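You operate a simulated robot arm through the tools that you are given. There is no shell and no other tool.

The job below is to be done with a simulated robot arm. You get a single attempt, and the scene is never put back.

Task
Put things in order on the gauging bench top. At the end: the silver mesh basket from the gauging bench top stands where the green brush stood; the silver nozzle block from the gauging bench top stands on top of the blue tin; the green brush stands where the brown small carton stood; the black camera lens from the gauging bench top stands where the silver mesh basket stood; the brown small carton from the gauging bench top is in the grey tray; whatever was shut is shut again. Leave all else as you found it, and nothing knocked over. Set down upright: small carton.
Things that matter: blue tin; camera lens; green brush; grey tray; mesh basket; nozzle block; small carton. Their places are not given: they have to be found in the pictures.

It is judged by the outcome, as a careful person would: the job done as asked, and still so three seconds after it is handed in. It fails if anything else is knocked over, pushed out of place, dropped, spilled or broken.

Robot
A 7-joint arm with a two-finger gripper, fixed in place. Base frame: the origin is at the foot of the arm, x ahead of it, y to its left, z up; the work surface is at about z = 0.8. Readings come in m, degrees, newtons and seconds.
With the tool pointing down near the work surface it reaches from about 0.34 to 0.72 m from the base axis. Its first joint turns from -66.0 to 66.0 degrees. Payload 2.45 kg.
Tool frame: the origin (TCP) lies between the finger pads and is the grasp point; the fingertips stand 0.026 m ahead of it; z points along the fingers, y is the line along which they close. Largest opening 0.096 m; the body of the gripper starts 0.069 m behind the TCP.
Orientation is that of the tool frame in the base frame, as a unit quaternion [x, y, z, w]. With the fingers straight down and closing along the base's y, the tool's x points along the base's -x, its y along +y and its z along -z.

Tools
- The arm moves only by the tool drive_tool. Its argument "series" is a list of rows, each a list of 2 entries, a list of its own where there are three numbers: the shift along the tool's x, y, z in m, then the turn, a rotation vector about the tool's x, y, z in rad. In form: [[[dx, dy, dz], [rx, ry, rz]], ...]. A call has 1 to 20 rows; each row shifts and turns the commanded pose from where the row before left it, along the tool's axes as they then stand. "gripper" is the opening, from 0 (shut) to 1 (fully open), set as the call begins (left out, the last holds). Each row takes 0.2 s and may step no farther than 0.05 m and 8.6 degrees from the row before; otherwise, or with a gripper value out of range, the whole call is refused. Where a pose cannot be reached the arm comes as near as it can. A force on the tool above 40 N (or 10 N above the force at the start of the call, whichever is more), or a blocked arm, ends the call early, and 0.2 s more pass. Each finger halts on what it meets, pressing with about 34 N; the grip force reading is that of the motor and also rises with nothing between the fingers. The clock runs only during rows and for 0.2 s after the last one: add rows that do not move to give the fingers time. The reply holds the time, the measured pose of the TCP, the force on the tool along the base axes, the opening and the grip force, in the units named above and with some noise, with the torque about the TCP (base axes, N m) and any sound that the robot's microphone picked up.
- Cameras (640 x 400 px; columns grow to the right, rows downward): "scene" is fixed at [0.1631, -0.3991, 1.4116]; the picture's right is [0.75, -0.66, 0.00], its down [-0.45, -0.51, -0.74] and it looks along [0.48, 0.55, -0.68] (base axes); focal length 290 px, centre (320, 200). "wrist" rides on the gripper at [0.082, 0.003, -0.098] in the tool frame; the picture's right is [-0.04, 1.00, 0.00], its down [-0.73, -0.03, -0.68] and it looks along [-0.68, -0.03, 0.73] (tool axes); focal length 256 px, centre (320, 200).
- get_image(camera): a new picture of that camera. No time passes.
- point_at(camera, pixels): for up to 12 pixels [column, row] of the newest picture of that camera ("zoom" is the newest enlarged one), the place [x, y, z] in the base frame of the surface seen there, good to about 0.002 m. No time passes.
- close_up(camera, box): a new picture of the part [left, top, right, bottom] of that camera's present view, enlarged. No time passes.
- job_done(): hands the job in; it is judged then, once.

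Unless the task says otherwise, let go and move clear before handing in.

The tools are called by a JSON object that holds its "method" and its "body". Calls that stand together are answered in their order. drive_tool: Moves the arm, as the interface text tells. Its arguments: {"type":"object","properties":{"series":{"type":"array","items":{"type":"array"}},"gripper":{"type":"number"}},"required":["series"]} The other tools are called the same way: get_image (camera) takes a picture; point_at (camera, pixels) gives the place of the surface under pixels of a picture; close_up (camera, box) takes an enlarged picture of a part of a camera's view; job_done () hands the job in.

At the start:

```text
t: 0.0
tcp_pos: [0.449, 0.1105, 1.1722]
tool_rot: [0.0, 1.0, 0.0, 0.0]
force: [-0.3, -0.1, 0.2]
moment: [-0.03, -0.02, 0.02]
grip_width: 0.0961
gripper_force: 0.0
```

scene: 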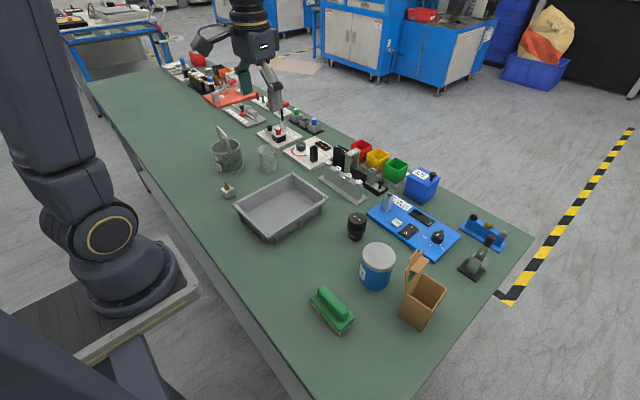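
wrist: 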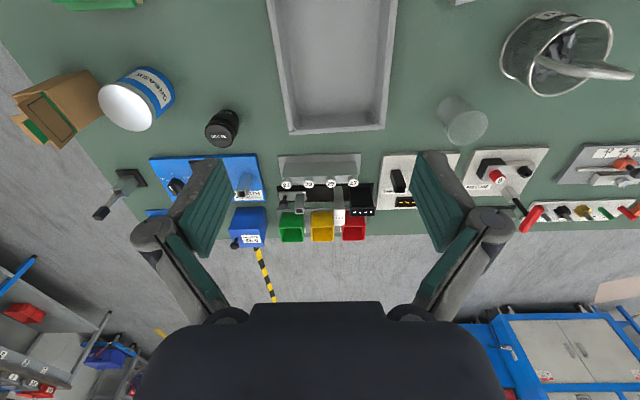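

The scene view shows the brush near (332,308), the carton near (422,298), the blue tin at (377,266), the lens at (356,226), the tray at (281,207), the basket at (226,153) and a small block at (228,191). I'll enlarge these before planning.

{"method": "close_up", "body": {"camera": "scene", "box": [290, 200, 470, 340]}}

{"method": "close_up", "body": {"camera": "scene", "box": [190, 110, 350, 250]}}

{"method": "get_image", "body": {"camera": "wrist"}}

{"method": "get_image", "body": {"camera": "scene"}}

```text
2.86 times, centred on (380, 270) of scene
```

zoom: 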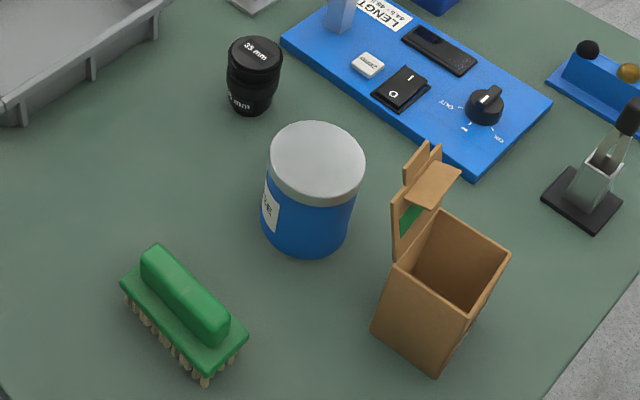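

```text
2.86 times, centred on (270, 180) of scene
```

zoom: 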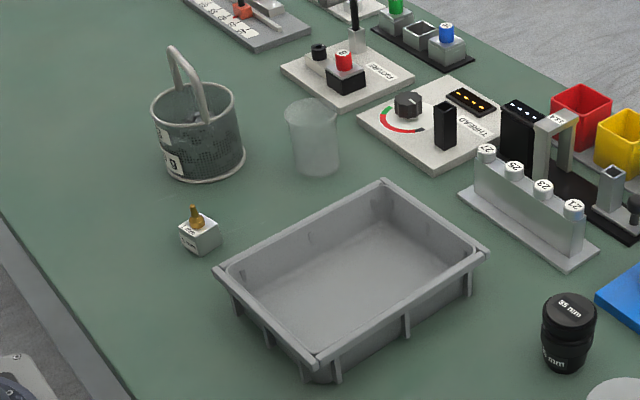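

```text
taken
```

wrist: 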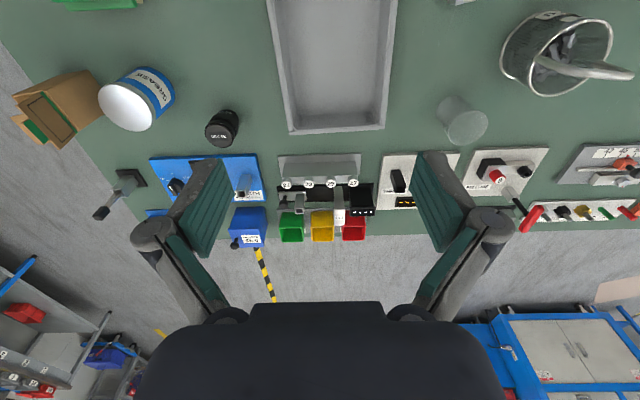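

```text
taken
```

scene: 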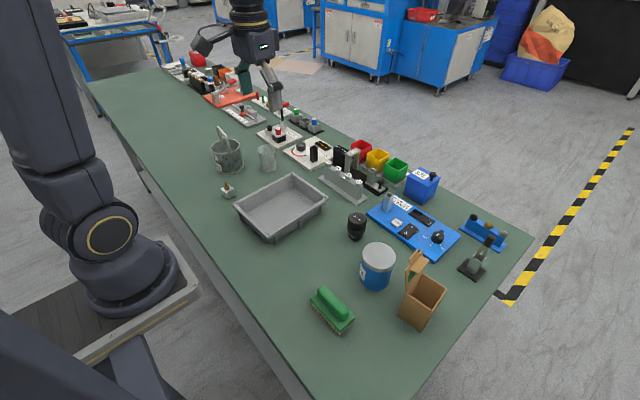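

The carton is an open box with its lid flap up, and the basket has a hoop handle. Next I'll get surface points for the key items in the scene picture.

{"method": "point_at", "body": {"camera": "scene", "pixels": [[332, 300], [322, 288], [350, 318], [312, 298], [338, 331], [377, 252], [362, 250], [392, 258], [356, 216], [357, 238], [228, 186], [228, 194]]}}

{"method": "point_at", "body": {"camera": "scene", "pixels": [[406, 278], [443, 289], [427, 309], [400, 315], [421, 328], [409, 259], [424, 262], [414, 251], [425, 290], [412, 293], [430, 320], [437, 299]]}}

{"method": "point_at", "body": {"camera": "scene", "pixels": [[224, 131], [219, 127], [231, 140], [213, 148], [242, 142], [228, 172], [243, 163], [216, 165], [226, 148], [235, 204], [325, 200], [293, 177]]}}

{"method": "point_at", "body": {"camera": "scene", "pixels": [[277, 239], [280, 210], [257, 148], [275, 148], [267, 172], [268, 160], [300, 260], [370, 330], [390, 320], [440, 360], [240, 240], [180, 160]]}}

```text
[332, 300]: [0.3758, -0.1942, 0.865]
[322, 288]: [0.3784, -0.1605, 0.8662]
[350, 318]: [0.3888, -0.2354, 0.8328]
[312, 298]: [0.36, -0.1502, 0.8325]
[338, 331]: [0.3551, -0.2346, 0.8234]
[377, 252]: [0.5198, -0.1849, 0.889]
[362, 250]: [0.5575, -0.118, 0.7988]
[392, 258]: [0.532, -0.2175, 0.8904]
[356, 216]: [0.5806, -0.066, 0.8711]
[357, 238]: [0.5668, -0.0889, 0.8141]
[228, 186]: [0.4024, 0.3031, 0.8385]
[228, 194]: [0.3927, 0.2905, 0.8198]
```

```text
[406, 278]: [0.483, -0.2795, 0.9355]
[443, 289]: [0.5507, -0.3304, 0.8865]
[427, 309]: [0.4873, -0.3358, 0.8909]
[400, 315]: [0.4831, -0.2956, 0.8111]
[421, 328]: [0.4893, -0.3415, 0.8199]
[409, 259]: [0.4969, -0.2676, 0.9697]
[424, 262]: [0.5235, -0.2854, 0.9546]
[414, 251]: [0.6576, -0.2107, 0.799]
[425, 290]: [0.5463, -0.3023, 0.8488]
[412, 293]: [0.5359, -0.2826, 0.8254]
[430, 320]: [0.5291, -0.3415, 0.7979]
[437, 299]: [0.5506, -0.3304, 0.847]
```

```text
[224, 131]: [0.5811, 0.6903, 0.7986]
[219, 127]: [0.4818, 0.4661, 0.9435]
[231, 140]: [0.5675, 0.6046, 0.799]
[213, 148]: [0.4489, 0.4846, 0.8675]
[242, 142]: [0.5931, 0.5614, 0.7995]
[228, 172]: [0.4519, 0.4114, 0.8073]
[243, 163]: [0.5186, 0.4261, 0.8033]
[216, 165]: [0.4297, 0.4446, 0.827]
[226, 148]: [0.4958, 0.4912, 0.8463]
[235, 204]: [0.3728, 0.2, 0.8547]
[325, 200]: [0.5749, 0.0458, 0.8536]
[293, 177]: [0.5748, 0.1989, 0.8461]
```

```text
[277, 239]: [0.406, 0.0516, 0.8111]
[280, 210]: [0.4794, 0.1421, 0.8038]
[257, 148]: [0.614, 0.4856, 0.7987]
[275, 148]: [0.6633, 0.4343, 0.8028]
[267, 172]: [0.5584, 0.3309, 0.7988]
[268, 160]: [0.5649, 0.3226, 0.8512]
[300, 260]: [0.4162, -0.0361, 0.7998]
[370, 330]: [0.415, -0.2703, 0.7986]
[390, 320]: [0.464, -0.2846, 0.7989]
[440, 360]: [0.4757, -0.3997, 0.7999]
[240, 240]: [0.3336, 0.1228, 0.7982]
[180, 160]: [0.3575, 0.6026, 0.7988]
```

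The points so far put the carton around (0.52,-0.31), the brush at (0.37,-0.19), the tin top at z=0.89 and the basket near (0.47,0.46). I want enlarged views for precise edges.

{"method": "close_up", "body": {"camera": "wrist", "box": [0, 40, 200, 165]}}

{"method": "close_up", "body": {"camera": "wrist", "box": [440, 0, 640, 125]}}

{"method": "close_up", "body": {"camera": "scene", "box": [380, 240, 460, 340]}}

```text
3.20 times, centred on (100, 102) of wrist
```

zoom: 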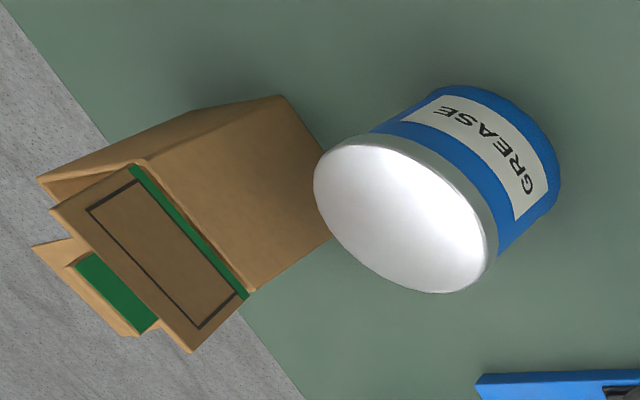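

```text
3.20 times, centred on (540, 62) of wrist
```

zoom: 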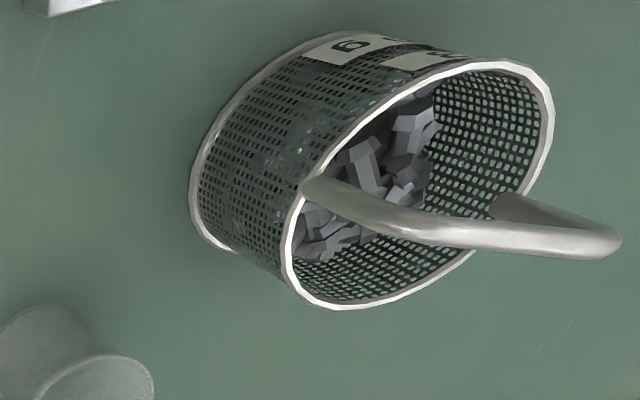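

```text
4.00 times, centred on (420, 290) of scene
```

zoom: 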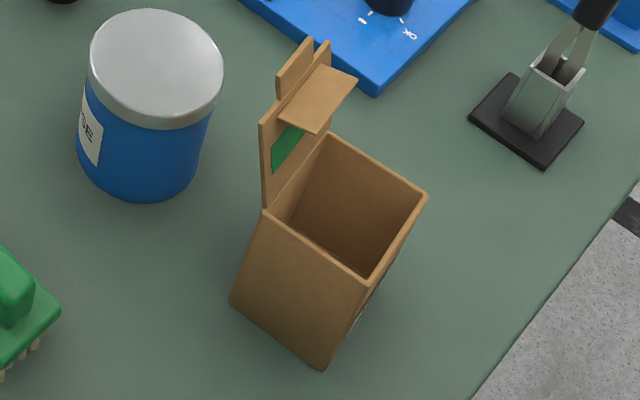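

The basket holds loose grey pieces, so it must stay level. The carton's flap rises on its +y side, at zoom pixels (265,205) to (330,130). I'll measure the carton's edges in this zoom.

{"method": "point_at", "body": {"camera": "zoom", "pixels": [[265, 211], [368, 279], [425, 194], [330, 134], [232, 299], [322, 367], [262, 125], [320, 70], [355, 78], [318, 130], [278, 75], [308, 42]]}}

{"method": "point_at", "body": {"camera": "zoom", "pixels": [[320, 260], [300, 235], [290, 290], [350, 330], [375, 290], [275, 180], [330, 250], [345, 200], [320, 100], [300, 70], [264, 150], [270, 202]]}}

```text
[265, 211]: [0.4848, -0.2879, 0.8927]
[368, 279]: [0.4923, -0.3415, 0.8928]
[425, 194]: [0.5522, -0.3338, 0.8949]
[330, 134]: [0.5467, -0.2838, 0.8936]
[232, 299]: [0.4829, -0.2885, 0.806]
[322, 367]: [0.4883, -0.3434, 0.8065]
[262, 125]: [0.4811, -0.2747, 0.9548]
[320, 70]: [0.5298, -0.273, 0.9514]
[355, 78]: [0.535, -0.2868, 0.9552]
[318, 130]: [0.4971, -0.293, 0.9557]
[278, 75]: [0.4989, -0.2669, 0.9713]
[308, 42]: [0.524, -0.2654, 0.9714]
```

```text
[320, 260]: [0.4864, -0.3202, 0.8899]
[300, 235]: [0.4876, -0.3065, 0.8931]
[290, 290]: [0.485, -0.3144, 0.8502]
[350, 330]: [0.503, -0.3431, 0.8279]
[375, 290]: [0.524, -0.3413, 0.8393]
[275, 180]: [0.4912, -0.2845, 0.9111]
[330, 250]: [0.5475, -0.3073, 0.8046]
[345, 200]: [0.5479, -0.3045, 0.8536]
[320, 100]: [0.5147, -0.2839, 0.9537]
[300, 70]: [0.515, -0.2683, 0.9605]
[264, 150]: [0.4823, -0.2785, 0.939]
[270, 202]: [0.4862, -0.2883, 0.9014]
```

The carton measures about 0.054 by 0.060 m, turned roughly 7.5°, centred near (0.5185,-0.311) with its top at 0.895. Its flap tucks in over y≈-0.29 at z≈0.955. Now I'll enlarge the brush to measure it.

{"method": "close_up", "body": {"camera": "scene", "box": [295, 275, 375, 345]}}

```text
5.71 times, centred on (335, 310) of scene
```

zoom: 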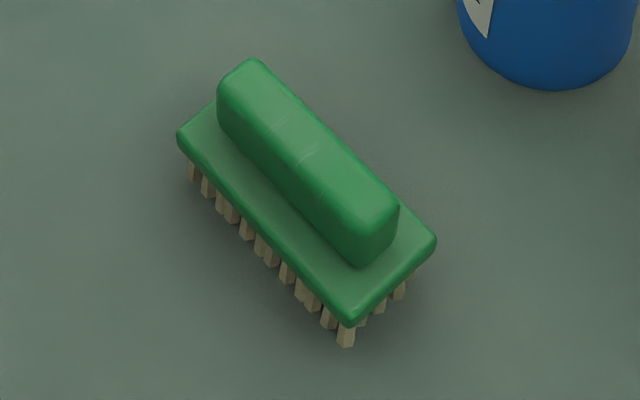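

The brush's handle ridge runs from zoom pixel (245,70) to (380,225), over a plate with bristles. I'll take points along it.

{"method": "point_at", "body": {"camera": "zoom", "pixels": [[183, 136], [347, 318], [432, 240], [222, 82], [262, 64], [358, 228], [395, 202], [305, 150], [240, 95], [285, 100], [270, 200], [345, 340]]}}

{"method": "point_at", "body": {"camera": "zoom", "pixels": [[230, 160], [380, 290], [415, 240], [300, 130], [330, 160], [290, 165], [270, 130], [250, 110], [345, 190], [360, 180], [192, 178], [398, 297]]}}

```text
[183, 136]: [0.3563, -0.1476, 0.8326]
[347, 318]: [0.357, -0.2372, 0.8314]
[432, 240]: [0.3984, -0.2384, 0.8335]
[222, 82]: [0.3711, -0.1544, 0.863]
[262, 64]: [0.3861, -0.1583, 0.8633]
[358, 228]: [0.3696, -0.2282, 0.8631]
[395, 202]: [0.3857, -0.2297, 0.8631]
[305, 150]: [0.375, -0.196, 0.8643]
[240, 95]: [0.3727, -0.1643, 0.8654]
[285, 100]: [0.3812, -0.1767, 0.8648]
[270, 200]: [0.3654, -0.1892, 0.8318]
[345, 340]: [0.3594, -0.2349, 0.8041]
```

```text
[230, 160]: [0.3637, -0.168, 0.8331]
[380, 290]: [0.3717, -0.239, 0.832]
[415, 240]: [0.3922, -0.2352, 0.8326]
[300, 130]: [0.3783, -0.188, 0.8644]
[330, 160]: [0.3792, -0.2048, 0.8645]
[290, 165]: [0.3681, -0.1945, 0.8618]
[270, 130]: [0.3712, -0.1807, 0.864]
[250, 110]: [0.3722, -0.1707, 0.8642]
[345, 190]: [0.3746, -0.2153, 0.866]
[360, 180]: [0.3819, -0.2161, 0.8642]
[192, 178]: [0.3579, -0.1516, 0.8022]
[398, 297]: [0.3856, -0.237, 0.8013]
```

The brush is axis-aligned with its centre near (0.3775,-0.193); the handle is about 0.02 m wide in x, top at 0.865, and the plate top is at 0.833. Next is the basket.

{"method": "close_up", "body": {"camera": "scene", "box": [195, 120, 285, 205]}}

```text
4.71 times, centred on (240, 162) of scene
```

zoom: 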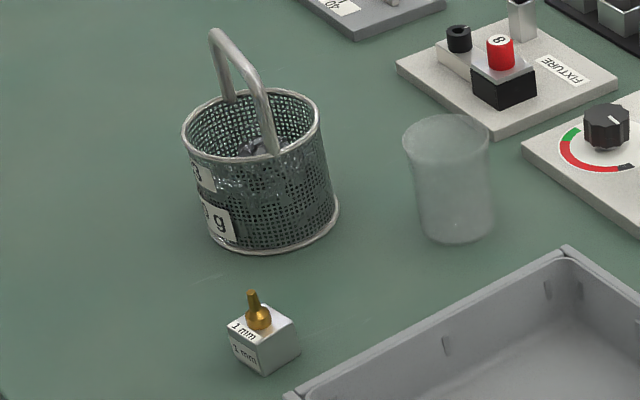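

{"method": "point_at", "body": {"camera": "zoom", "pixels": [[216, 33], [240, 55], [260, 85], [272, 140], [222, 60], [230, 95], [186, 140], [318, 120], [250, 160], [290, 92], [240, 250], [336, 210]]}}

{"method": "point_at", "body": {"camera": "zoom", "pixels": [[232, 322], [265, 375], [300, 350], [293, 318], [256, 292], [260, 318], [265, 330], [215, 240], [300, 240], [262, 345], [285, 345], [230, 345]]}}

{"method": "point_at", "body": {"camera": "zoom", "pixels": [[406, 140], [488, 140], [445, 116], [445, 158], [440, 240], [490, 220], [418, 220], [213, 36], [230, 45], [255, 70], [266, 105], [276, 150]]}}

```text
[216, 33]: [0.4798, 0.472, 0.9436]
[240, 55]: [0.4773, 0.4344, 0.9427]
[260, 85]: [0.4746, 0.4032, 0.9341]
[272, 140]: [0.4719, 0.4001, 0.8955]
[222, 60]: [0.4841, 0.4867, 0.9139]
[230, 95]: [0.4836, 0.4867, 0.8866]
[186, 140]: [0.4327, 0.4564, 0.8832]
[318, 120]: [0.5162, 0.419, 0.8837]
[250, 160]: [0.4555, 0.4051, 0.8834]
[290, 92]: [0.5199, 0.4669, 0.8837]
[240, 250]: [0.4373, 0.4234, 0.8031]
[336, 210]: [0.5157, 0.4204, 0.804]
```

```text
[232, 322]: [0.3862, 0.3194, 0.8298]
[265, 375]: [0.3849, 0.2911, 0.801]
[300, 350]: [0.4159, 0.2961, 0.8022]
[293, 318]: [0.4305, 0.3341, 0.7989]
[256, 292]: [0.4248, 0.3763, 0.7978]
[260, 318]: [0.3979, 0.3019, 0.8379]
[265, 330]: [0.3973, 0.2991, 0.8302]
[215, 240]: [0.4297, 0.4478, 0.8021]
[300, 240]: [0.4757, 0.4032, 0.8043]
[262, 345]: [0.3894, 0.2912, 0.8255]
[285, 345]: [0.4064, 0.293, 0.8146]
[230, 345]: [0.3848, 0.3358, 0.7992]
```

```text
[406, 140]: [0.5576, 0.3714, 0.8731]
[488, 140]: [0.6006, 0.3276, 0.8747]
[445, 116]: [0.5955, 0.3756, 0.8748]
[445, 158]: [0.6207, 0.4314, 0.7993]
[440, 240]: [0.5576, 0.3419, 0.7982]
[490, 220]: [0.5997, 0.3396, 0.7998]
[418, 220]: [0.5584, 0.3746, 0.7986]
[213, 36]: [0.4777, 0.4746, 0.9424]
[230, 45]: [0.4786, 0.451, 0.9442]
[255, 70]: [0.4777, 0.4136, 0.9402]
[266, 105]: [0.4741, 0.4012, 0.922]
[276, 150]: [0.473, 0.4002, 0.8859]
```

The basket is centred near (0.479,0.444) with its rim at 0.884 and the handle bar's top at 0.944, running along y with a lean of about 8°. The nozzle block is centred near (0.398,0.308). Next I'll measure the tin, lens and tray.

{"method": "close_up", "body": {"camera": "scene", "box": [330, 205, 410, 295]}}

```text
4.44 times, centred on (370, 250) of scene
```

zoom: 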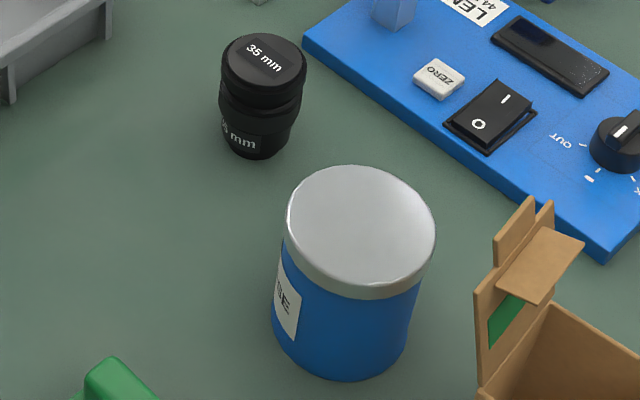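

{"method": "point_at", "body": {"camera": "zoom", "pixels": [[361, 226], [292, 210], [428, 240], [385, 172], [330, 275], [360, 168], [365, 284], [424, 205], [280, 340], [405, 350], [345, 378], [305, 180]]}}

{"method": "point_at", "body": {"camera": "zoom", "pixels": [[264, 61], [225, 60], [302, 65], [268, 36], [260, 84], [245, 152], [285, 148], [224, 115], [296, 120], [260, 130], [320, 60], [440, 130]]}}

{"method": "close_up", "body": {"camera": "scene", "box": [225, 165, 335, 250]}}

```text
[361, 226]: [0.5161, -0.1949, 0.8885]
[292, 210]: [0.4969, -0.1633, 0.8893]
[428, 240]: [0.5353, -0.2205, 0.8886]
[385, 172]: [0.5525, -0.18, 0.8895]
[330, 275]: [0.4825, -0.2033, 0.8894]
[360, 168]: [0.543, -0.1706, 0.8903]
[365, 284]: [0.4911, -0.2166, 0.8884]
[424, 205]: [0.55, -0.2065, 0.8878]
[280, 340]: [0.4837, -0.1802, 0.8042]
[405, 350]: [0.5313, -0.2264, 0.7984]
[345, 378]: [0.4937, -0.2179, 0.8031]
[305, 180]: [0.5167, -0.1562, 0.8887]
```

```text
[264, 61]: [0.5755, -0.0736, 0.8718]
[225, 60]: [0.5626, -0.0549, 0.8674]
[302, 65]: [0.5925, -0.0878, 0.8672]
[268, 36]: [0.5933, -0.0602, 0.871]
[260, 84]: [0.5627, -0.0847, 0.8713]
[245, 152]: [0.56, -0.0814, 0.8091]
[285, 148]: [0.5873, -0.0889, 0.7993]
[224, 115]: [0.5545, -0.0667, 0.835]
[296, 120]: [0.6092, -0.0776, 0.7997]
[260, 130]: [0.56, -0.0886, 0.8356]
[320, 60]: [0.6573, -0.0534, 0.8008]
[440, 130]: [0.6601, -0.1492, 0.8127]
```

```text
4.71 times, centred on (280, 208) of scene
```

zoom: 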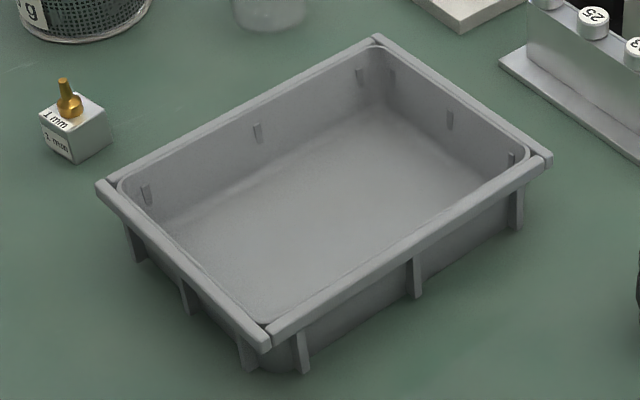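

The tin's centre is about (0.517,-0.191) with its top at 0.889, and the lens is about (0.577,-0.072) with its top at 0.8715. Next are the tray's inside points in this zoom.

{"method": "point_at", "body": {"camera": "zoom", "pixels": [[120, 187], [265, 325], [528, 155], [377, 48], [165, 215], [270, 310], [480, 175], [370, 108], [320, 200], [105, 185], [268, 345], [547, 160]]}}

```text
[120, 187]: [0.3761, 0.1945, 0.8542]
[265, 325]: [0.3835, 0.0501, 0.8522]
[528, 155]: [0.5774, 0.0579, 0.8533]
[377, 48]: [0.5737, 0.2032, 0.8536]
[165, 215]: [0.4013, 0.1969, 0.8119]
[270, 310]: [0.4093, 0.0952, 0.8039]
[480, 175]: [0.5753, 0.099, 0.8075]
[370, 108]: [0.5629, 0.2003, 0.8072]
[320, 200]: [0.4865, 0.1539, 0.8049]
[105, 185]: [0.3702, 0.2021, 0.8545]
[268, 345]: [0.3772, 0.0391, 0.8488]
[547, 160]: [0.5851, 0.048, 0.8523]
```

The tray's floor is at about z=0.804 and its inside spans x 0.384–0.572 and y 0.054–0.198. I'll carry the tool high over the carton first, then turn it so the fingers close along the carton's long side, clear of the flap.

{"method": "drive_tool", "body": {"series": [[[-0.00781, -0.0475, 0.01], [0, 0, 0]], [[-0.00781, -0.0475, 0.01], [0, 0, 0]], [[-0.00781, -0.0475, 0.01], [0, 0, 0]], [[-0.00781, -0.0475, 0.01], [0, 0, 0]], [[-0.00781, -0.0475, 0.01], [0, 0, 0]], [[-0.00781, -0.0475, 0.01], [0, 0, 0]], [[-0.00781, -0.0475, 0.01], [0, 0, 0]], [[-0.00781, -0.0475, 0.01], [0, 0, 0]], [[-0.00781, -0.0475, 0.01], [0, 0, 0]]], "gripper": 1}}

```text
t: 2.0
tcp_pos: [0.5189, -0.3196, 1.0811]
tool_rot: [-0.002, 1.0, 0.0, 0.001]
force: [0.0, -0.5, -0.6]
moment: [0.03, 0.03, -0.01]
grip_width: 0.0962
gripper_force: 0.0
```

The tool is at (0.519,-0.320,1.081) as commanded. Now I'll turn it +97.4° in place, high above the carton.

{"method": "drive_tool", "body": {"series": [[[0, 0, 0], [0, 0, -0.1417]], [[0, 0, 0], [0, 0, -0.1417]], [[0, 0, 0], [0, 0, -0.1417]], [[0, 0, 0], [0, 0, -0.1417]], [[0, 0, 0], [0, 0, -0.1417]], [[0, 0, 0], [0, 0, -0.1417]], [[0, 0, 0], [0, 0, -0.1417]], [[0, 0, 0], [0, 0, -0.1417]], [[0, 0, 0], [0, 0, -0.1417]], [[0, 0, 0], [0, 0, -0.1417]], [[0, 0, 0], [0, 0, -0.1417]], [[0, 0, 0], [0, 0, -0.1417]]]}}

```text
t: 4.6
tcp_pos: [0.5188, -0.3166, 1.083]
tool_rot: [0.753, -0.658, 0.0, 0.0]
force: [0.2, 0.8, 0.6]
moment: [-0.01, 0.03, 0.0]
grip_width: 0.0959
gripper_force: 0.1
```

The turn reached about 97.5° and the position held at (0.519,-0.317,1.083). I'll check the wrist and scene views for alignment with the carton.

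{"method": "get_image", "body": {"camera": "wrist"}}

{"method": "close_up", "body": {"camera": "scene", "box": [300, 120, 500, 340]}}

```text
taken
```

wrist: 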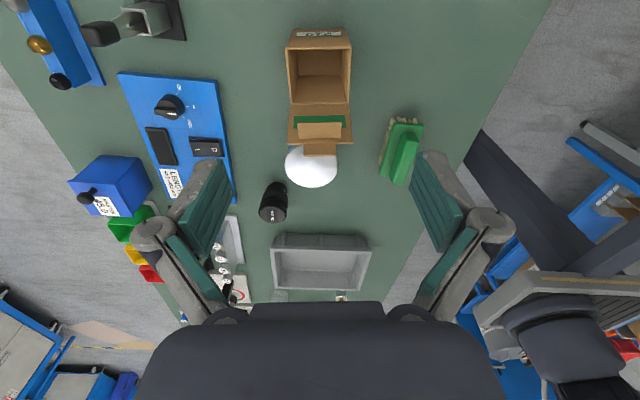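

```text
1.82 times, centred on (400, 230) of scene
```

zoom: 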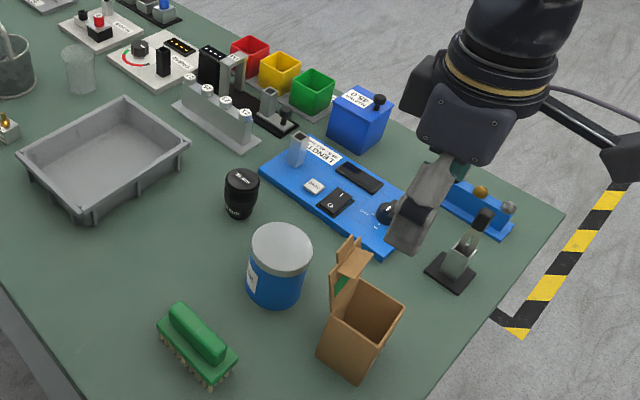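

The carton appears squarely aligned at wrist pixels (288–350, 30–130). I'll enlarge it and measure the rim corners from this angle.

{"method": "close_up", "body": {"camera": "wrist", "box": [260, 15, 380, 165]}}

```text
2.67 times, centred on (320, 90) of wrist
```

zoom: 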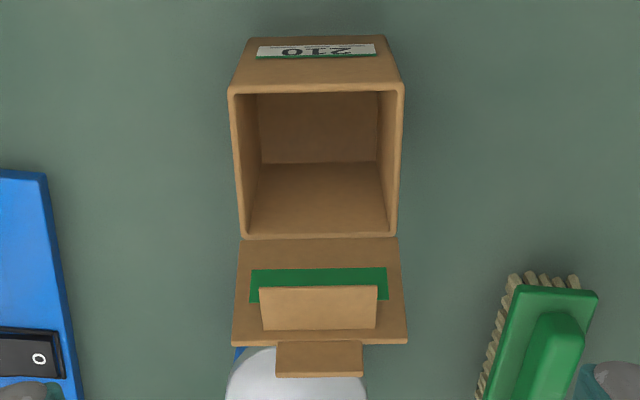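

{"method": "point_at", "body": {"camera": "zoom", "pixels": [[232, 90], [401, 88], [243, 234], [395, 234], [315, 88], [318, 237], [262, 290], [376, 290], [234, 342], [405, 342], [280, 375], [362, 375]]}}

{"method": "point_at", "body": {"camera": "zoom", "pixels": [[318, 200], [318, 130], [250, 40], [384, 38], [239, 160], [393, 160], [318, 65], [263, 325], [374, 325], [320, 255], [320, 310], [320, 350]]}}

```text
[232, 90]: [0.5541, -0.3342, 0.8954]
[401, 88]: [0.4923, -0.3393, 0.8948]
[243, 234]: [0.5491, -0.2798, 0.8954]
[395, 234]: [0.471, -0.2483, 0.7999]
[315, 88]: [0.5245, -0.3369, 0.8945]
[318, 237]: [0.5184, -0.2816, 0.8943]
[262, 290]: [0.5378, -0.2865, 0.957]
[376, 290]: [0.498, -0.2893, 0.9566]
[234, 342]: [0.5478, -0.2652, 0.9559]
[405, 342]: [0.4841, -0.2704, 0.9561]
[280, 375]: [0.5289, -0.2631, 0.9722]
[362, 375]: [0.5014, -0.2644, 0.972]
```

```text
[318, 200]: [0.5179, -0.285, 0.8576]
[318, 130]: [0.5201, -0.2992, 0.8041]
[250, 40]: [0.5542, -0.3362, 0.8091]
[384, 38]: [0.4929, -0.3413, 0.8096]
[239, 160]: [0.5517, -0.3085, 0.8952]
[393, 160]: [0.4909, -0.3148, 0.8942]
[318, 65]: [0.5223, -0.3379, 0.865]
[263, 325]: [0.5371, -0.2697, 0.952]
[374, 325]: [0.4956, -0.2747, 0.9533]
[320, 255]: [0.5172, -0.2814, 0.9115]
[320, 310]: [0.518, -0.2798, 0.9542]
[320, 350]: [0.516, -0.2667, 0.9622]
```

Refined: the carton's centre is (0.5213,-0.3095), its yaw is about 5.3°, and the tuck edge is at y≈-0.288. I'll correct the yaw by 2°, shift slightly, and descend to z≈0.88.

{"method": "drive_tool", "body": {"series": [[[0, 0, 0], [0, 0, 0.037]], [[-0.0007, -0.003, 0.03], [0, 0, 0]], [[0, 0, 0.04], [0, 0, 0]], [[0, 0, 0.04], [0, 0, 0]], [[0, 0, 0.04], [0, 0, 0]], [[0, 0, 0.03], [0, 0, 0]], [[0, 0, 0.022], [0, 0, 0]], [[0, 0, 0], [0, 0, 0]]]}}

```text
t: 6.4
tcp_pos: [0.5239, -0.3171, 0.881]
tool_rot: [0.739, -0.674, 0.001, 0.001]
force: [-0.6, -0.6, 0.8]
moment: [0.0, -0.01, 0.03]
grip_width: 0.0959
gripper_force: 0.1
```

The tool is at (0.524,-0.317,0.881) with no contact force. Now I'll close on the carton, allowing time for the fingers.

{"method": "drive_tool", "body": {"series": [[[0, 0, 0], [0, 0, 0]], [[0, 0, 0], [0, 0, 0]], [[0, 0, 0], [0, 0, 0]], [[0, 0, 0], [0, 0, 0]], [[0, 0, 0], [0, 0, 0]]], "gripper": 0}}

{"method": "get_image", "body": {"camera": "wrist"}}

{"method": "close_up", "body": {"camera": "scene", "box": [350, 180, 470, 340]}}

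```text
t: 7.6
tcp_pos: [0.5243, -0.3173, 0.8808]
tool_rot: [0.739, -0.674, 0.0, 0.0]
force: [-0.8, -0.3, 4.6]
moment: [0.02, 0.06, 0.05]
grip_width: 0.0647
gripper_force: 34.2
```

```text
taken
```

wrist: 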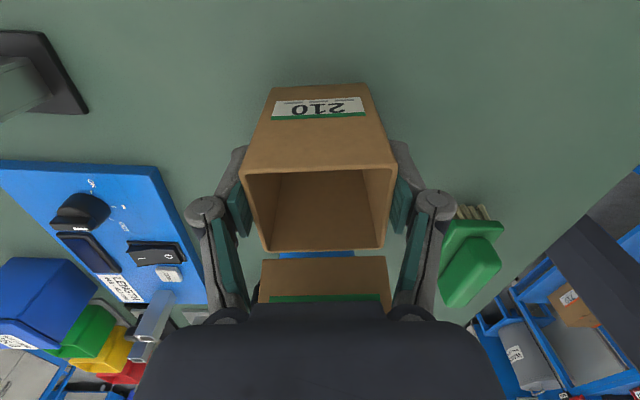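

```text
2.50 times, centred on (410, 260) of scene
```

zoom: 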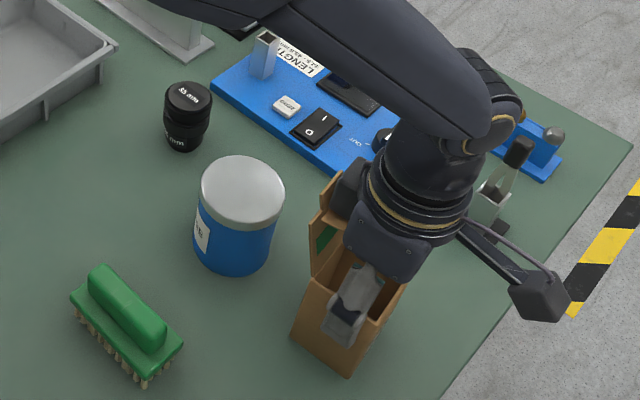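

The grip holds at 0.0647 m with 34 N, and the carton is between the pads. I'll lift straight up 0.17 m and check it.

{"method": "drive_tool", "body": {"series": [[[0, 0, -0.01], [0, 0, 0]], [[0, 0, -0.02], [0, 0, 0]], [[0, 0, -0.035], [0, 0, 0]], [[0, 0, -0.035], [0, 0, 0]], [[0, 0, -0.035], [0, 0, 0]], [[0, 0, -0.035], [0, 0, 0]], [[0, 0, 0], [0, 0, 0]]]}}

{"method": "get_image", "body": {"camera": "scene"}}

{"method": "get_image", "body": {"camera": "wrist"}}

```text
t: 9.2
tcp_pos: [0.523, -0.3157, 1.0521]
tool_rot: [0.739, -0.674, 0.0, 0.0]
force: [0.1, -0.2, 0.4]
moment: [0.04, 0.01, 0.01]
grip_width: 0.0652
gripper_force: 34.3
```

```text
taken
```

scene: 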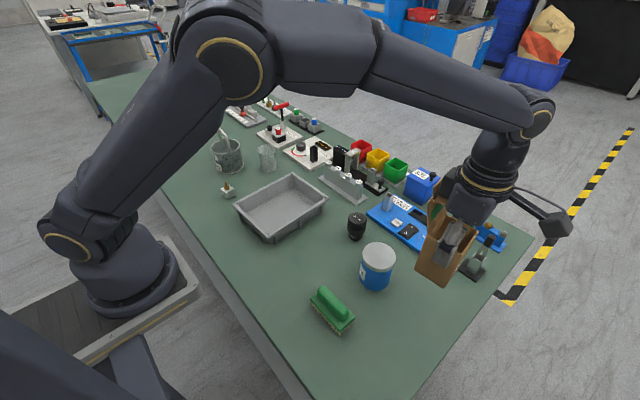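

```text
taken
```

wrist: 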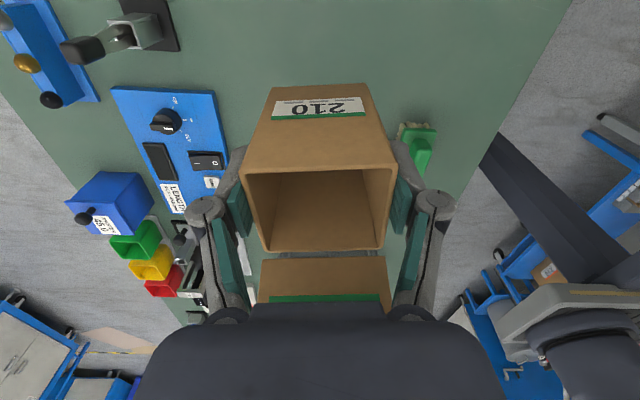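

The carton is held upright with about 0.1 m of clearance. I'll carry it to above the tray's centre and straighten it.

{"method": "drive_tool", "body": {"series": [[[-0.0216, 0.0002, 0], [0, 0, 0]], [[-0.0436, 0.0004, 0], [0, 0, 0]], [[-0.0436, 0.0004, 0], [0, 0, 0]], [[-0.0436, 0.0004, 0], [0, 0, 0]], [[-0.0436, 0.0004, 0], [0, 0, 0]], [[-0.0436, 0.0004, 0], [0, 0, 0]], [[-0.0436, 0.0004, 0], [0, 0, 0]], [[-0.0436, 0.0004, 0], [0, 0, 0]], [[-0.0436, 0.0004, 0], [0, 0, 0]], [[-0.0436, 0.0004, 0], [0, 0, 0]], [[-0.0216, 0.0002, 0], [0, 0, 0]], [[0, 0, 0], [0, 0, 0.0925]], [[0, 0, 0], [0, 0, 0]]]}}

{"method": "get_image", "body": {"camera": "scene"}}

{"method": "get_image", "body": {"camera": "wrist"}}

```text
t: 12.0
tcp_pos: [0.478, 0.115, 1.0499]
tool_rot: [-0.707, 0.707, 0.0, 0.0]
force: [-0.5, -0.7, -1.1]
moment: [-0.02, 0.01, 0.02]
grip_width: 0.0647
gripper_force: 34.2
```

```text
taken
```

scene: 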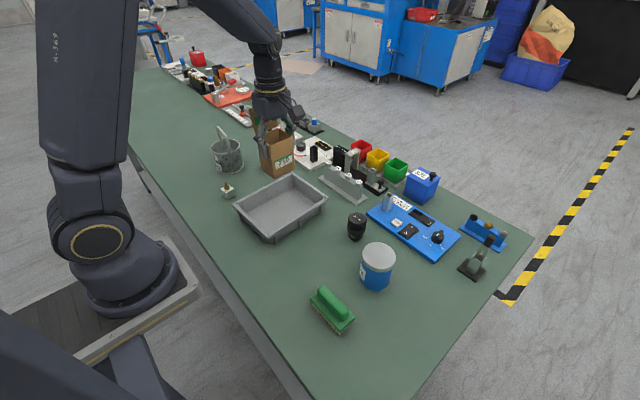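

```text
taken
```

wrist: 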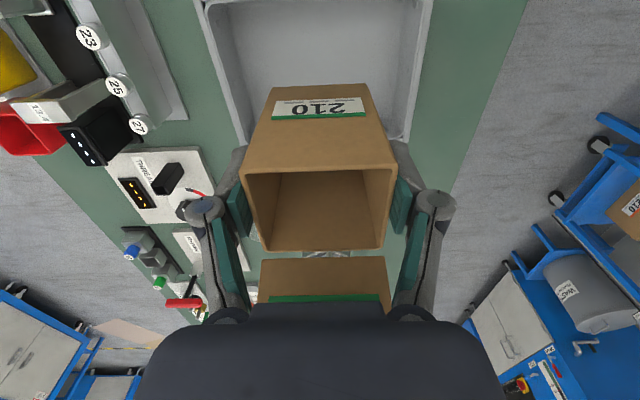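

The carton hangs over the tray at TCP (0.478,0.115), well inside its walls. I'll lower it to just above the tray floor.

{"method": "drive_tool", "body": {"series": [[[-0.003, 0, 0.02], [0, 0, 0]], [[0, 0, 0.04], [0, 0, 0]], [[0, 0, 0.04], [0, 0, 0]], [[0, 0, 0.03], [0, 0, 0]], [[0, 0, 0.02], [0, 0, 0]], [[0, 0, 0.008], [0, 0, 0]], [[0, 0, 0.003], [0, 0, 0]], [[0, 0, 0], [0, 0, 0]]]}}

{"method": "close_up", "body": {"camera": "scene", "box": [210, 110, 350, 250]}}

```text
t: 13.8
tcp_pos: [0.4787, 0.1219, 0.8882]
tool_rot: [-0.707, 0.707, 0.0, 0.0]
force: [0.4, -0.9, -0.5]
moment: [-0.04, -0.01, -0.05]
grip_width: 0.0647
gripper_force: 34.2
```

```text
2.86 times, centred on (280, 180) of scene
```

zoom: 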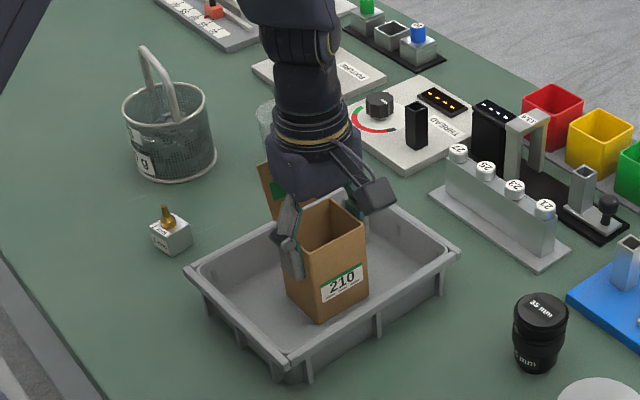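

There's no contact yet at z=0.888 and the carton is well inside the tray. I'll ease down in 1 mm steps until the force rises.

{"method": "drive_tool", "body": {"series": [[[0, 0, 0.001], [0, 0, 0]], [[0, 0, 0.001], [0, 0, 0]], [[0, 0, 0], [0, 0, 0]]]}}

```text
t: 14.6
tcp_pos: [0.4789, 0.12, 0.8878]
tool_rot: [0.707, -0.707, 0.0, 0.0]
force: [-0.7, -0.2, 0.6]
moment: [0.02, 0.02, 0.02]
grip_width: 0.0646
gripper_force: 33.8
```

Force is still about zero. I'll go another 2 mm.

{"method": "drive_tool", "body": {"series": [[[0, 0, 0.001], [0, 0, 0]], [[0, 0, 0.001], [0, 0, 0]], [[0, 0, 0], [0, 0, 0]]]}}

```text
t: 15.4
tcp_pos: [0.4779, 0.1202, 0.8853]
tool_rot: [0.708, -0.707, 0.0, -0.001]
force: [-1.8, -1.3, 20.0]
moment: [-0.02, 0.21, 0.05]
grip_width: 0.0644
gripper_force: 33.3
```

20 N of upward force means the carton stands on the tray floor. I'll ease off 1 mm and then open.

{"method": "drive_tool", "body": {"series": [[[0, 0, -0.001], [0, 0, 0]], [[0, 0, 0], [0, 0, 0]]]}}

{"method": "drive_tool", "body": {"series": [[[0, 0, 0], [0, 0, 0]], [[0, 0, 0], [0, 0, 0]], [[0, 0, 0], [0, 0, 0]], [[0, 0, 0], [0, 0, 0]]], "gripper": 1}}

{"method": "get_image", "body": {"camera": "wrist"}}

```text
t: 16.0
tcp_pos: [0.4784, 0.1194, 0.8848]
tool_rot: [0.707, -0.707, 0.0, 0.001]
force: [1.3, 0.9, 2.3]
moment: [0.02, -0.14, 0.02]
grip_width: 0.0647
gripper_force: 33.9
```

```text
t: 17.0
tcp_pos: [0.4781, 0.1202, 0.8867]
tool_rot: [0.708, -0.707, 0.0, 0.0]
force: [-0.7, 0.1, 0.7]
moment: [-0.01, 0.0, -0.02]
grip_width: 0.0958
gripper_force: 0.0
```

```text
taken
```

wrist: 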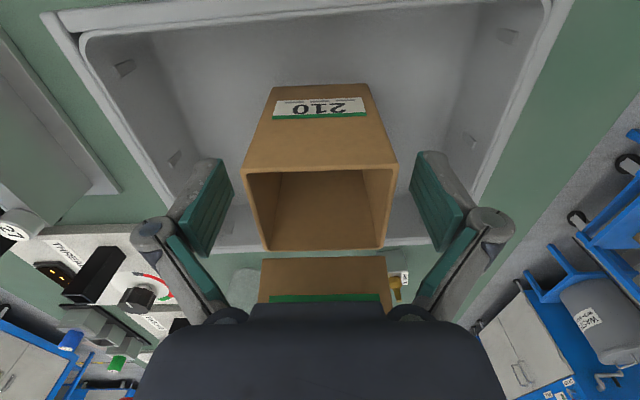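

The carton stands free in the tray with the fingers open. I'll rise straight up and then travel over the brush.

{"method": "drive_tool", "body": {"series": [[[0, 0, -0.015], [0, 0, 0]], [[0, 0, -0.03], [0, 0, 0]], [[0, 0, -0.04], [0, 0, 0]], [[0, 0, -0.04], [0, 0, 0]], [[0, 0, -0.04], [0, 0, 0]], [[0.0447, 0.01436, 0], [0, 0, 0]], [[0.0447, 0.01436, 0], [0, 0, 0]], [[0.0447, 0.01436, 0], [0, 0, 0]], [[0.0447, 0.01436, 0], [0, 0, 0]], [[0.0447, 0.01436, 0], [0, 0, 0]], [[0.0447, 0.01436, 0], [0, 0, 0]], [[0.0447, 0.01436, 0], [0, 0, 0]], [[0, 0, 0.03], [0, 0, 0]], [[0, 0, 0], [0, 0, 0]]]}}

{"method": "get_image", "body": {"camera": "scene"}}

{"method": "get_image", "body": {"camera": "wrist"}}

```text
t: 20.0
tcp_pos: [0.3772, -0.1949, 1.0251]
tool_rot: [-0.707, 0.707, -0.001, 0.001]
force: [0.0, -0.1, 0.3]
moment: [0.02, 0.06, -0.02]
grip_width: 0.0956
gripper_force: 0.0
```

```text
taken
```

scene: 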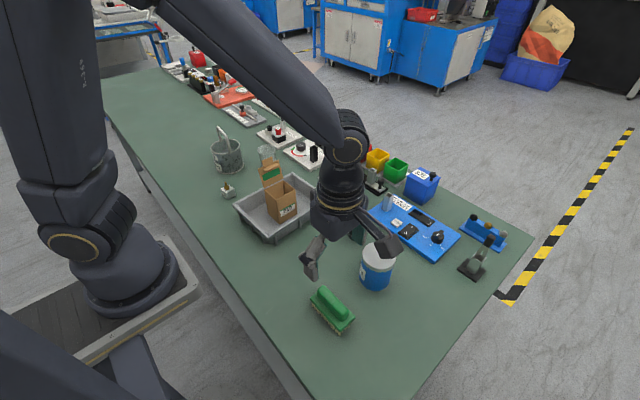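

```text
taken
```

wrist: 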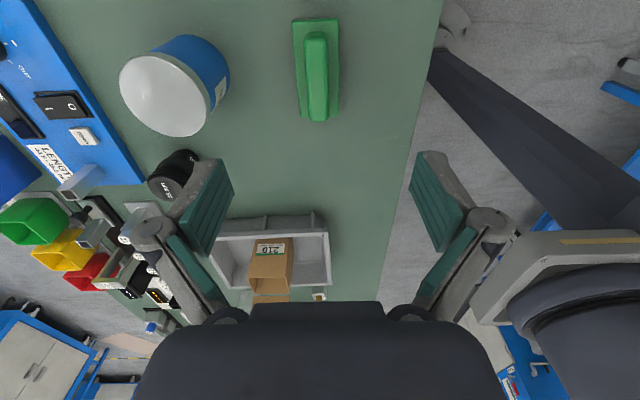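

The carton stands upright in the tray. The brush is at wrist pixels (293–338, 18–122), slightly turned, so I'll measure its handle from here.

{"method": "close_up", "body": {"camera": "wrist", "box": [270, 5, 370, 130]}}

```text
3.20 times, centred on (320, 68) of wrist
```

zoom: 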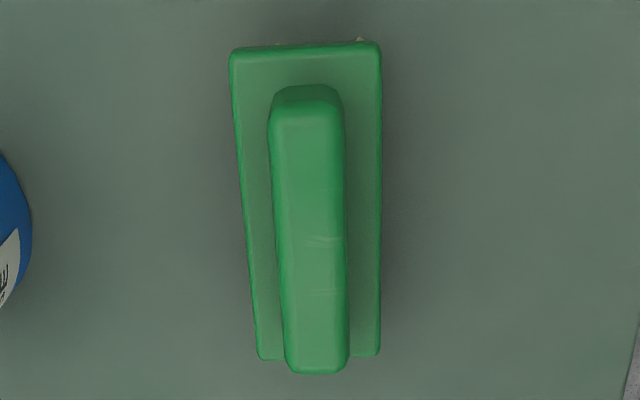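

{"method": "point_at", "body": {"camera": "zoom", "pixels": [[275, 110], [340, 110], [278, 180], [343, 180], [283, 250], [345, 250], [290, 340], [345, 340], [234, 55], [378, 48], [260, 350], [376, 350]]}}

{"method": "point_at", "body": {"camera": "zoom", "pixels": [[305, 105], [318, 360], [310, 180], [315, 290], [250, 180], [365, 180], [310, 60], [242, 100], [380, 100], [255, 280], [379, 280], [318, 372]]}}

```text
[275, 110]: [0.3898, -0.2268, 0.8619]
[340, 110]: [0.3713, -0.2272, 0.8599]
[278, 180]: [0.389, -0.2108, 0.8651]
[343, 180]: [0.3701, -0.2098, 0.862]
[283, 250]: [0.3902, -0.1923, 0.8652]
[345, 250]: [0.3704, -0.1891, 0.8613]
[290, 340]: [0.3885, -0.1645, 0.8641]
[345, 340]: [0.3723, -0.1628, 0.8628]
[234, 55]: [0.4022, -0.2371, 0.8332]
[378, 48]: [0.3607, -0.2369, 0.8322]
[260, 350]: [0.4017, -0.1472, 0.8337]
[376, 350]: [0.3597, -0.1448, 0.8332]
```

```text
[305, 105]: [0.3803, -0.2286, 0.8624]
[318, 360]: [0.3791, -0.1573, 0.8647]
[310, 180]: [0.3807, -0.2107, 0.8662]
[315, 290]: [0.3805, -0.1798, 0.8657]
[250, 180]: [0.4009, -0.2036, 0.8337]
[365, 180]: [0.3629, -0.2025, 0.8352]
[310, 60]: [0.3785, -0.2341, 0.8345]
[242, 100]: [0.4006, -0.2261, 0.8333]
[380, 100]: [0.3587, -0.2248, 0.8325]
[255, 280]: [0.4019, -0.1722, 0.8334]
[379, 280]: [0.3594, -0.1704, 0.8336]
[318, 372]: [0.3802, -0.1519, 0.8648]
```

The brush handle spans x 0.370–0.390, its centre is about (0.379,-0.192), and the plate top is at 0.8335. I'll descend so the fingertips stop about 3 mm above the plate.

{"method": "drive_tool", "body": {"series": [[[-0.0025, -0.002, 0.03], [0, 0, 0]], [[0, 0, 0.04], [0, 0, 0]], [[0, 0, 0.04], [0, 0, 0]], [[0, 0, 0.03], [0, 0, 0]], [[0, 0, 0.014], [0, 0, 0]], [[0, 0, 0.006], [0, 0, 0]], [[0, 0, 0], [0, 0, 0]]]}}

{"method": "get_image", "body": {"camera": "wrist"}}

```text
t: 21.6
tcp_pos: [0.3783, -0.1893, 0.8611]
tool_rot: [-0.707, 0.707, -0.001, 0.0]
force: [-0.4, -0.2, 0.1]
moment: [0.02, -0.01, -0.01]
grip_width: 0.096
gripper_force: 0.0
```

```text
taken
```

wrist: 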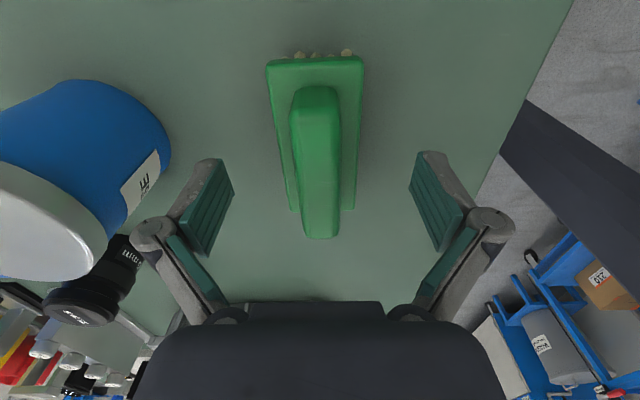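

The handle sits between the pads (wrist columns 290–340, pads at 235 and 410). I'll raise 1 mm for margin above the plate and close.

{"method": "drive_tool", "body": {"series": [[[0, 0, -0.0012], [0, 0, 0]], [[0, 0, 0], [0, 0, 0]], [[0, 0, 0], [0, 0, 0]], [[0, 0, 0], [0, 0, 0]], [[0, 0, 0], [0, 0, 0]], [[0, 0, 0], [0, 0, 0]], [[0, 0, 0], [0, 0, 0]]], "gripper": 0}}

{"method": "get_image", "body": {"camera": "wrist"}}

```text
t: 23.2
tcp_pos: [0.3794, -0.1912, 0.862]
tool_rot: [0.707, -0.707, 0.0, 0.0]
force: [0.5, -0.3, 1.4]
moment: [-0.02, -0.03, 0.0]
grip_width: 0.0213
gripper_force: 33.9
```

```text
taken
```

wrist: 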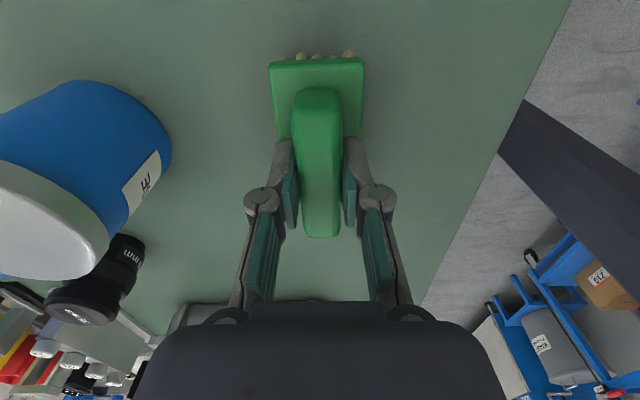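

The brush handle is gripped at 0.0213 m. I'll lift it and carry it over the spot where the carton stood.

{"method": "drive_tool", "body": {"series": [[[0, 0, -0.01], [0, 0, 0]], [[0, 0, -0.03], [0, 0, 0]], [[0, 0, -0.04], [0, 0, 0]], [[0, 0, -0.04], [0, 0, 0]], [[0, 0, -0.04], [0, 0, 0]], [[0.0148, -0.01775, 0], [0, 0, 0]], [[0.0296, -0.0355, 0], [0, 0, 0]], [[0.0296, -0.0355, 0], [0, 0, 0]], [[0.0296, -0.0355, 0], [0, 0, 0]], [[0.0148, -0.01775, 0], [0, 0, 0]], [[0, 0, 0], [0, 0, 0]]]}}

{"method": "get_image", "body": {"camera": "wrist"}}

{"method": "get_image", "body": {"camera": "scene"}}

```text
t: 25.6
tcp_pos: [0.5181, -0.3081, 1.0196]
tool_rot: [-0.707, 0.707, 0.001, 0.0]
force: [-0.4, 0.2, -1.8]
moment: [0.0, -0.01, -0.02]
grip_width: 0.0214
gripper_force: 34.7
```

```text
taken
```

wrist: 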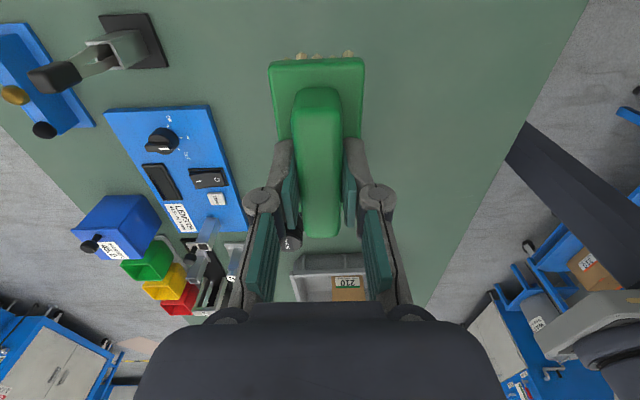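

```text
taken
```

scene: 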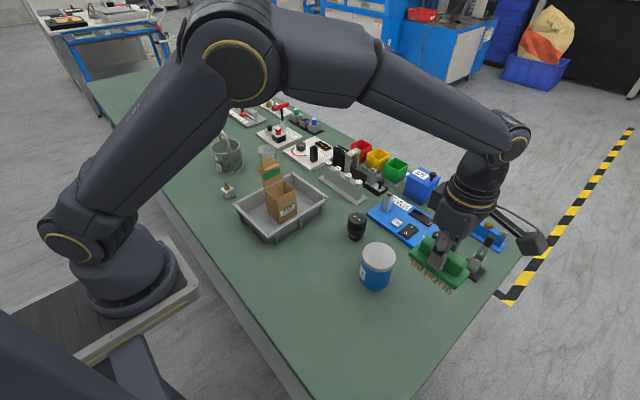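

The brush is held level over (0.518,-0.308). I'll correct by 3 mm and lower it to just above the bench.

{"method": "drive_tool", "body": {"series": [[[0.001, -0.0025, 0.02], [0, 0, 0]], [[0, 0, 0.04], [0, 0, 0]], [[0, 0, 0.04], [0, 0, 0]], [[0, 0, 0.03], [0, 0, 0]], [[0, 0, 0.015], [0, 0, 0]], [[0, 0, 0.008], [0, 0, 0]], [[0, 0, 0.002], [0, 0, 0]], [[0, 0, 0], [0, 0, 0]]]}}

{"method": "close_up", "body": {"camera": "scene", "box": [350, 180, 490, 340]}}

```text
t: 27.4
tcp_pos: [0.5243, -0.308, 0.8671]
tool_rot: [-0.707, 0.707, 0.0, -0.001]
force: [-0.3, 1.1, -2.4]
moment: [0.0, -0.02, 0.04]
grip_width: 0.0215
gripper_force: 34.3
```

```text
2.50 times, centred on (420, 260) of scene
```

zoom: 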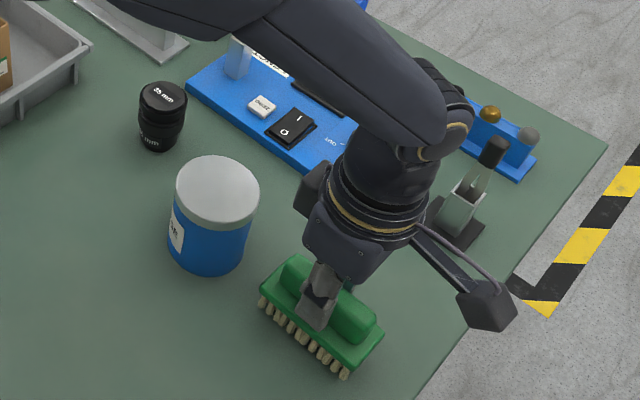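

The reading is z=0.867 with no contact, so about 4–5 mm remain. I'll step down gently.

{"method": "drive_tool", "body": {"series": [[[0, 0.001, 0.0015], [0, 0, 0]], [[0, 0, 0.001], [0, 0, 0]], [[0, 0, 0.001], [0, 0, 0]], [[0, 0, 0], [0, 0, 0]]]}}

```text
t: 28.4
tcp_pos: [0.5231, -0.3094, 0.8645]
tool_rot: [-0.707, 0.708, 0.0, -0.001]
force: [0.8, 0.1, -1.4]
moment: [-0.04, 0.0, -0.03]
grip_width: 0.0209
gripper_force: 33.9
```

{"method": "drive_tool", "body": {"series": [[[0, 0, 0.001], [0, 0, 0]], [[0, 0, 0.0008], [0, 0, 0]], [[0, 0, 0], [0, 0, 0]]]}}

```text
t: 29.2
tcp_pos: [0.5229, -0.3096, 0.8618]
tool_rot: [-0.707, 0.707, 0.0, 0.0]
force: [-0.6, 0.5, -1.7]
moment: [0.02, 0.02, 0.02]
grip_width: 0.0214
gripper_force: 34.1
```

Still no contact at 0.8618, with only the brush's weight on the tool. I'll continue down in small steps.

{"method": "drive_tool", "body": {"series": [[[0, 0, 0.001], [0, 0, 0]], [[0, 0, 0], [0, 0, 0]]]}}

```text
t: 29.8
tcp_pos: [0.5238, -0.3117, 0.862]
tool_rot: [0.707, -0.707, 0.001, 0.0]
force: [-0.8, 2.6, 8.7]
moment: [0.08, 0.05, -0.01]
grip_width: 0.0213
gripper_force: 34.0
```

An upward force of about 9 N means the bristles rest on the bench. I'll open the gripper.

{"method": "drive_tool", "body": {"series": [[[0, 0, 0], [0, 0, 0]], [[0, 0, 0], [0, 0, 0]], [[0, 0, 0], [0, 0, 0]], [[0, 0, 0], [0, 0, 0]], [[0, 0, 0], [0, 0, 0]], [[0, 0, 0], [0, 0, 0]]], "gripper": 1}}

{"method": "drive_tool", "body": {"series": [[[0, 0, -0.015], [0, 0, 0]], [[0, 0, -0.035], [0, 0, 0]], [[0, 0, -0.045], [0, 0, 0]], [[0, 0, -0.045], [0, 0, 0]], [[0, 0, -0.045], [0, 0, 0]], [[0, 0, 0], [0, 0, 0]]]}}

{"method": "get_image", "body": {"camera": "scene"}}

{"method": "get_image", "body": {"camera": "wrist"}}

```text
t: 31.2
tcp_pos: [0.5221, -0.3092, 0.8613]
tool_rot: [0.707, -0.707, -0.001, -0.001]
force: [-0.3, 0.9, 0.5]
moment: [-0.01, -0.01, 0.01]
grip_width: 0.0962
gripper_force: 0.0
```

```text
t: 32.6
tcp_pos: [0.5234, -0.3126, 1.0454]
tool_rot: [0.707, -0.707, 0.0, 0.0]
force: [0.7, -0.4, -0.4]
moment: [0.02, -0.01, 0.03]
grip_width: 0.096
gripper_force: 0.1
```

```text
taken
```

scene: 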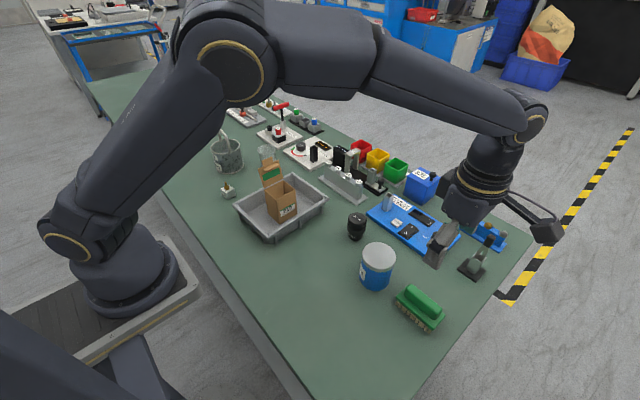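

```text
taken
```

wrist: 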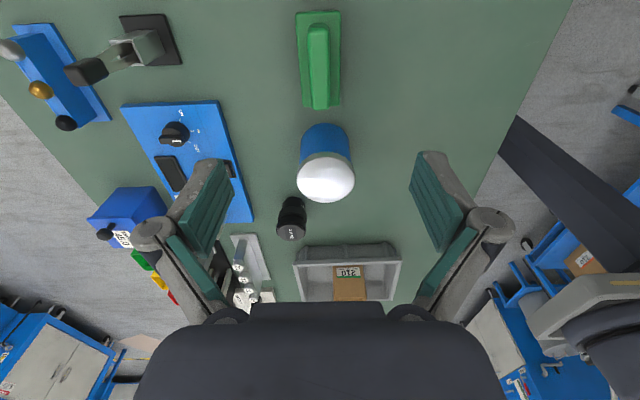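

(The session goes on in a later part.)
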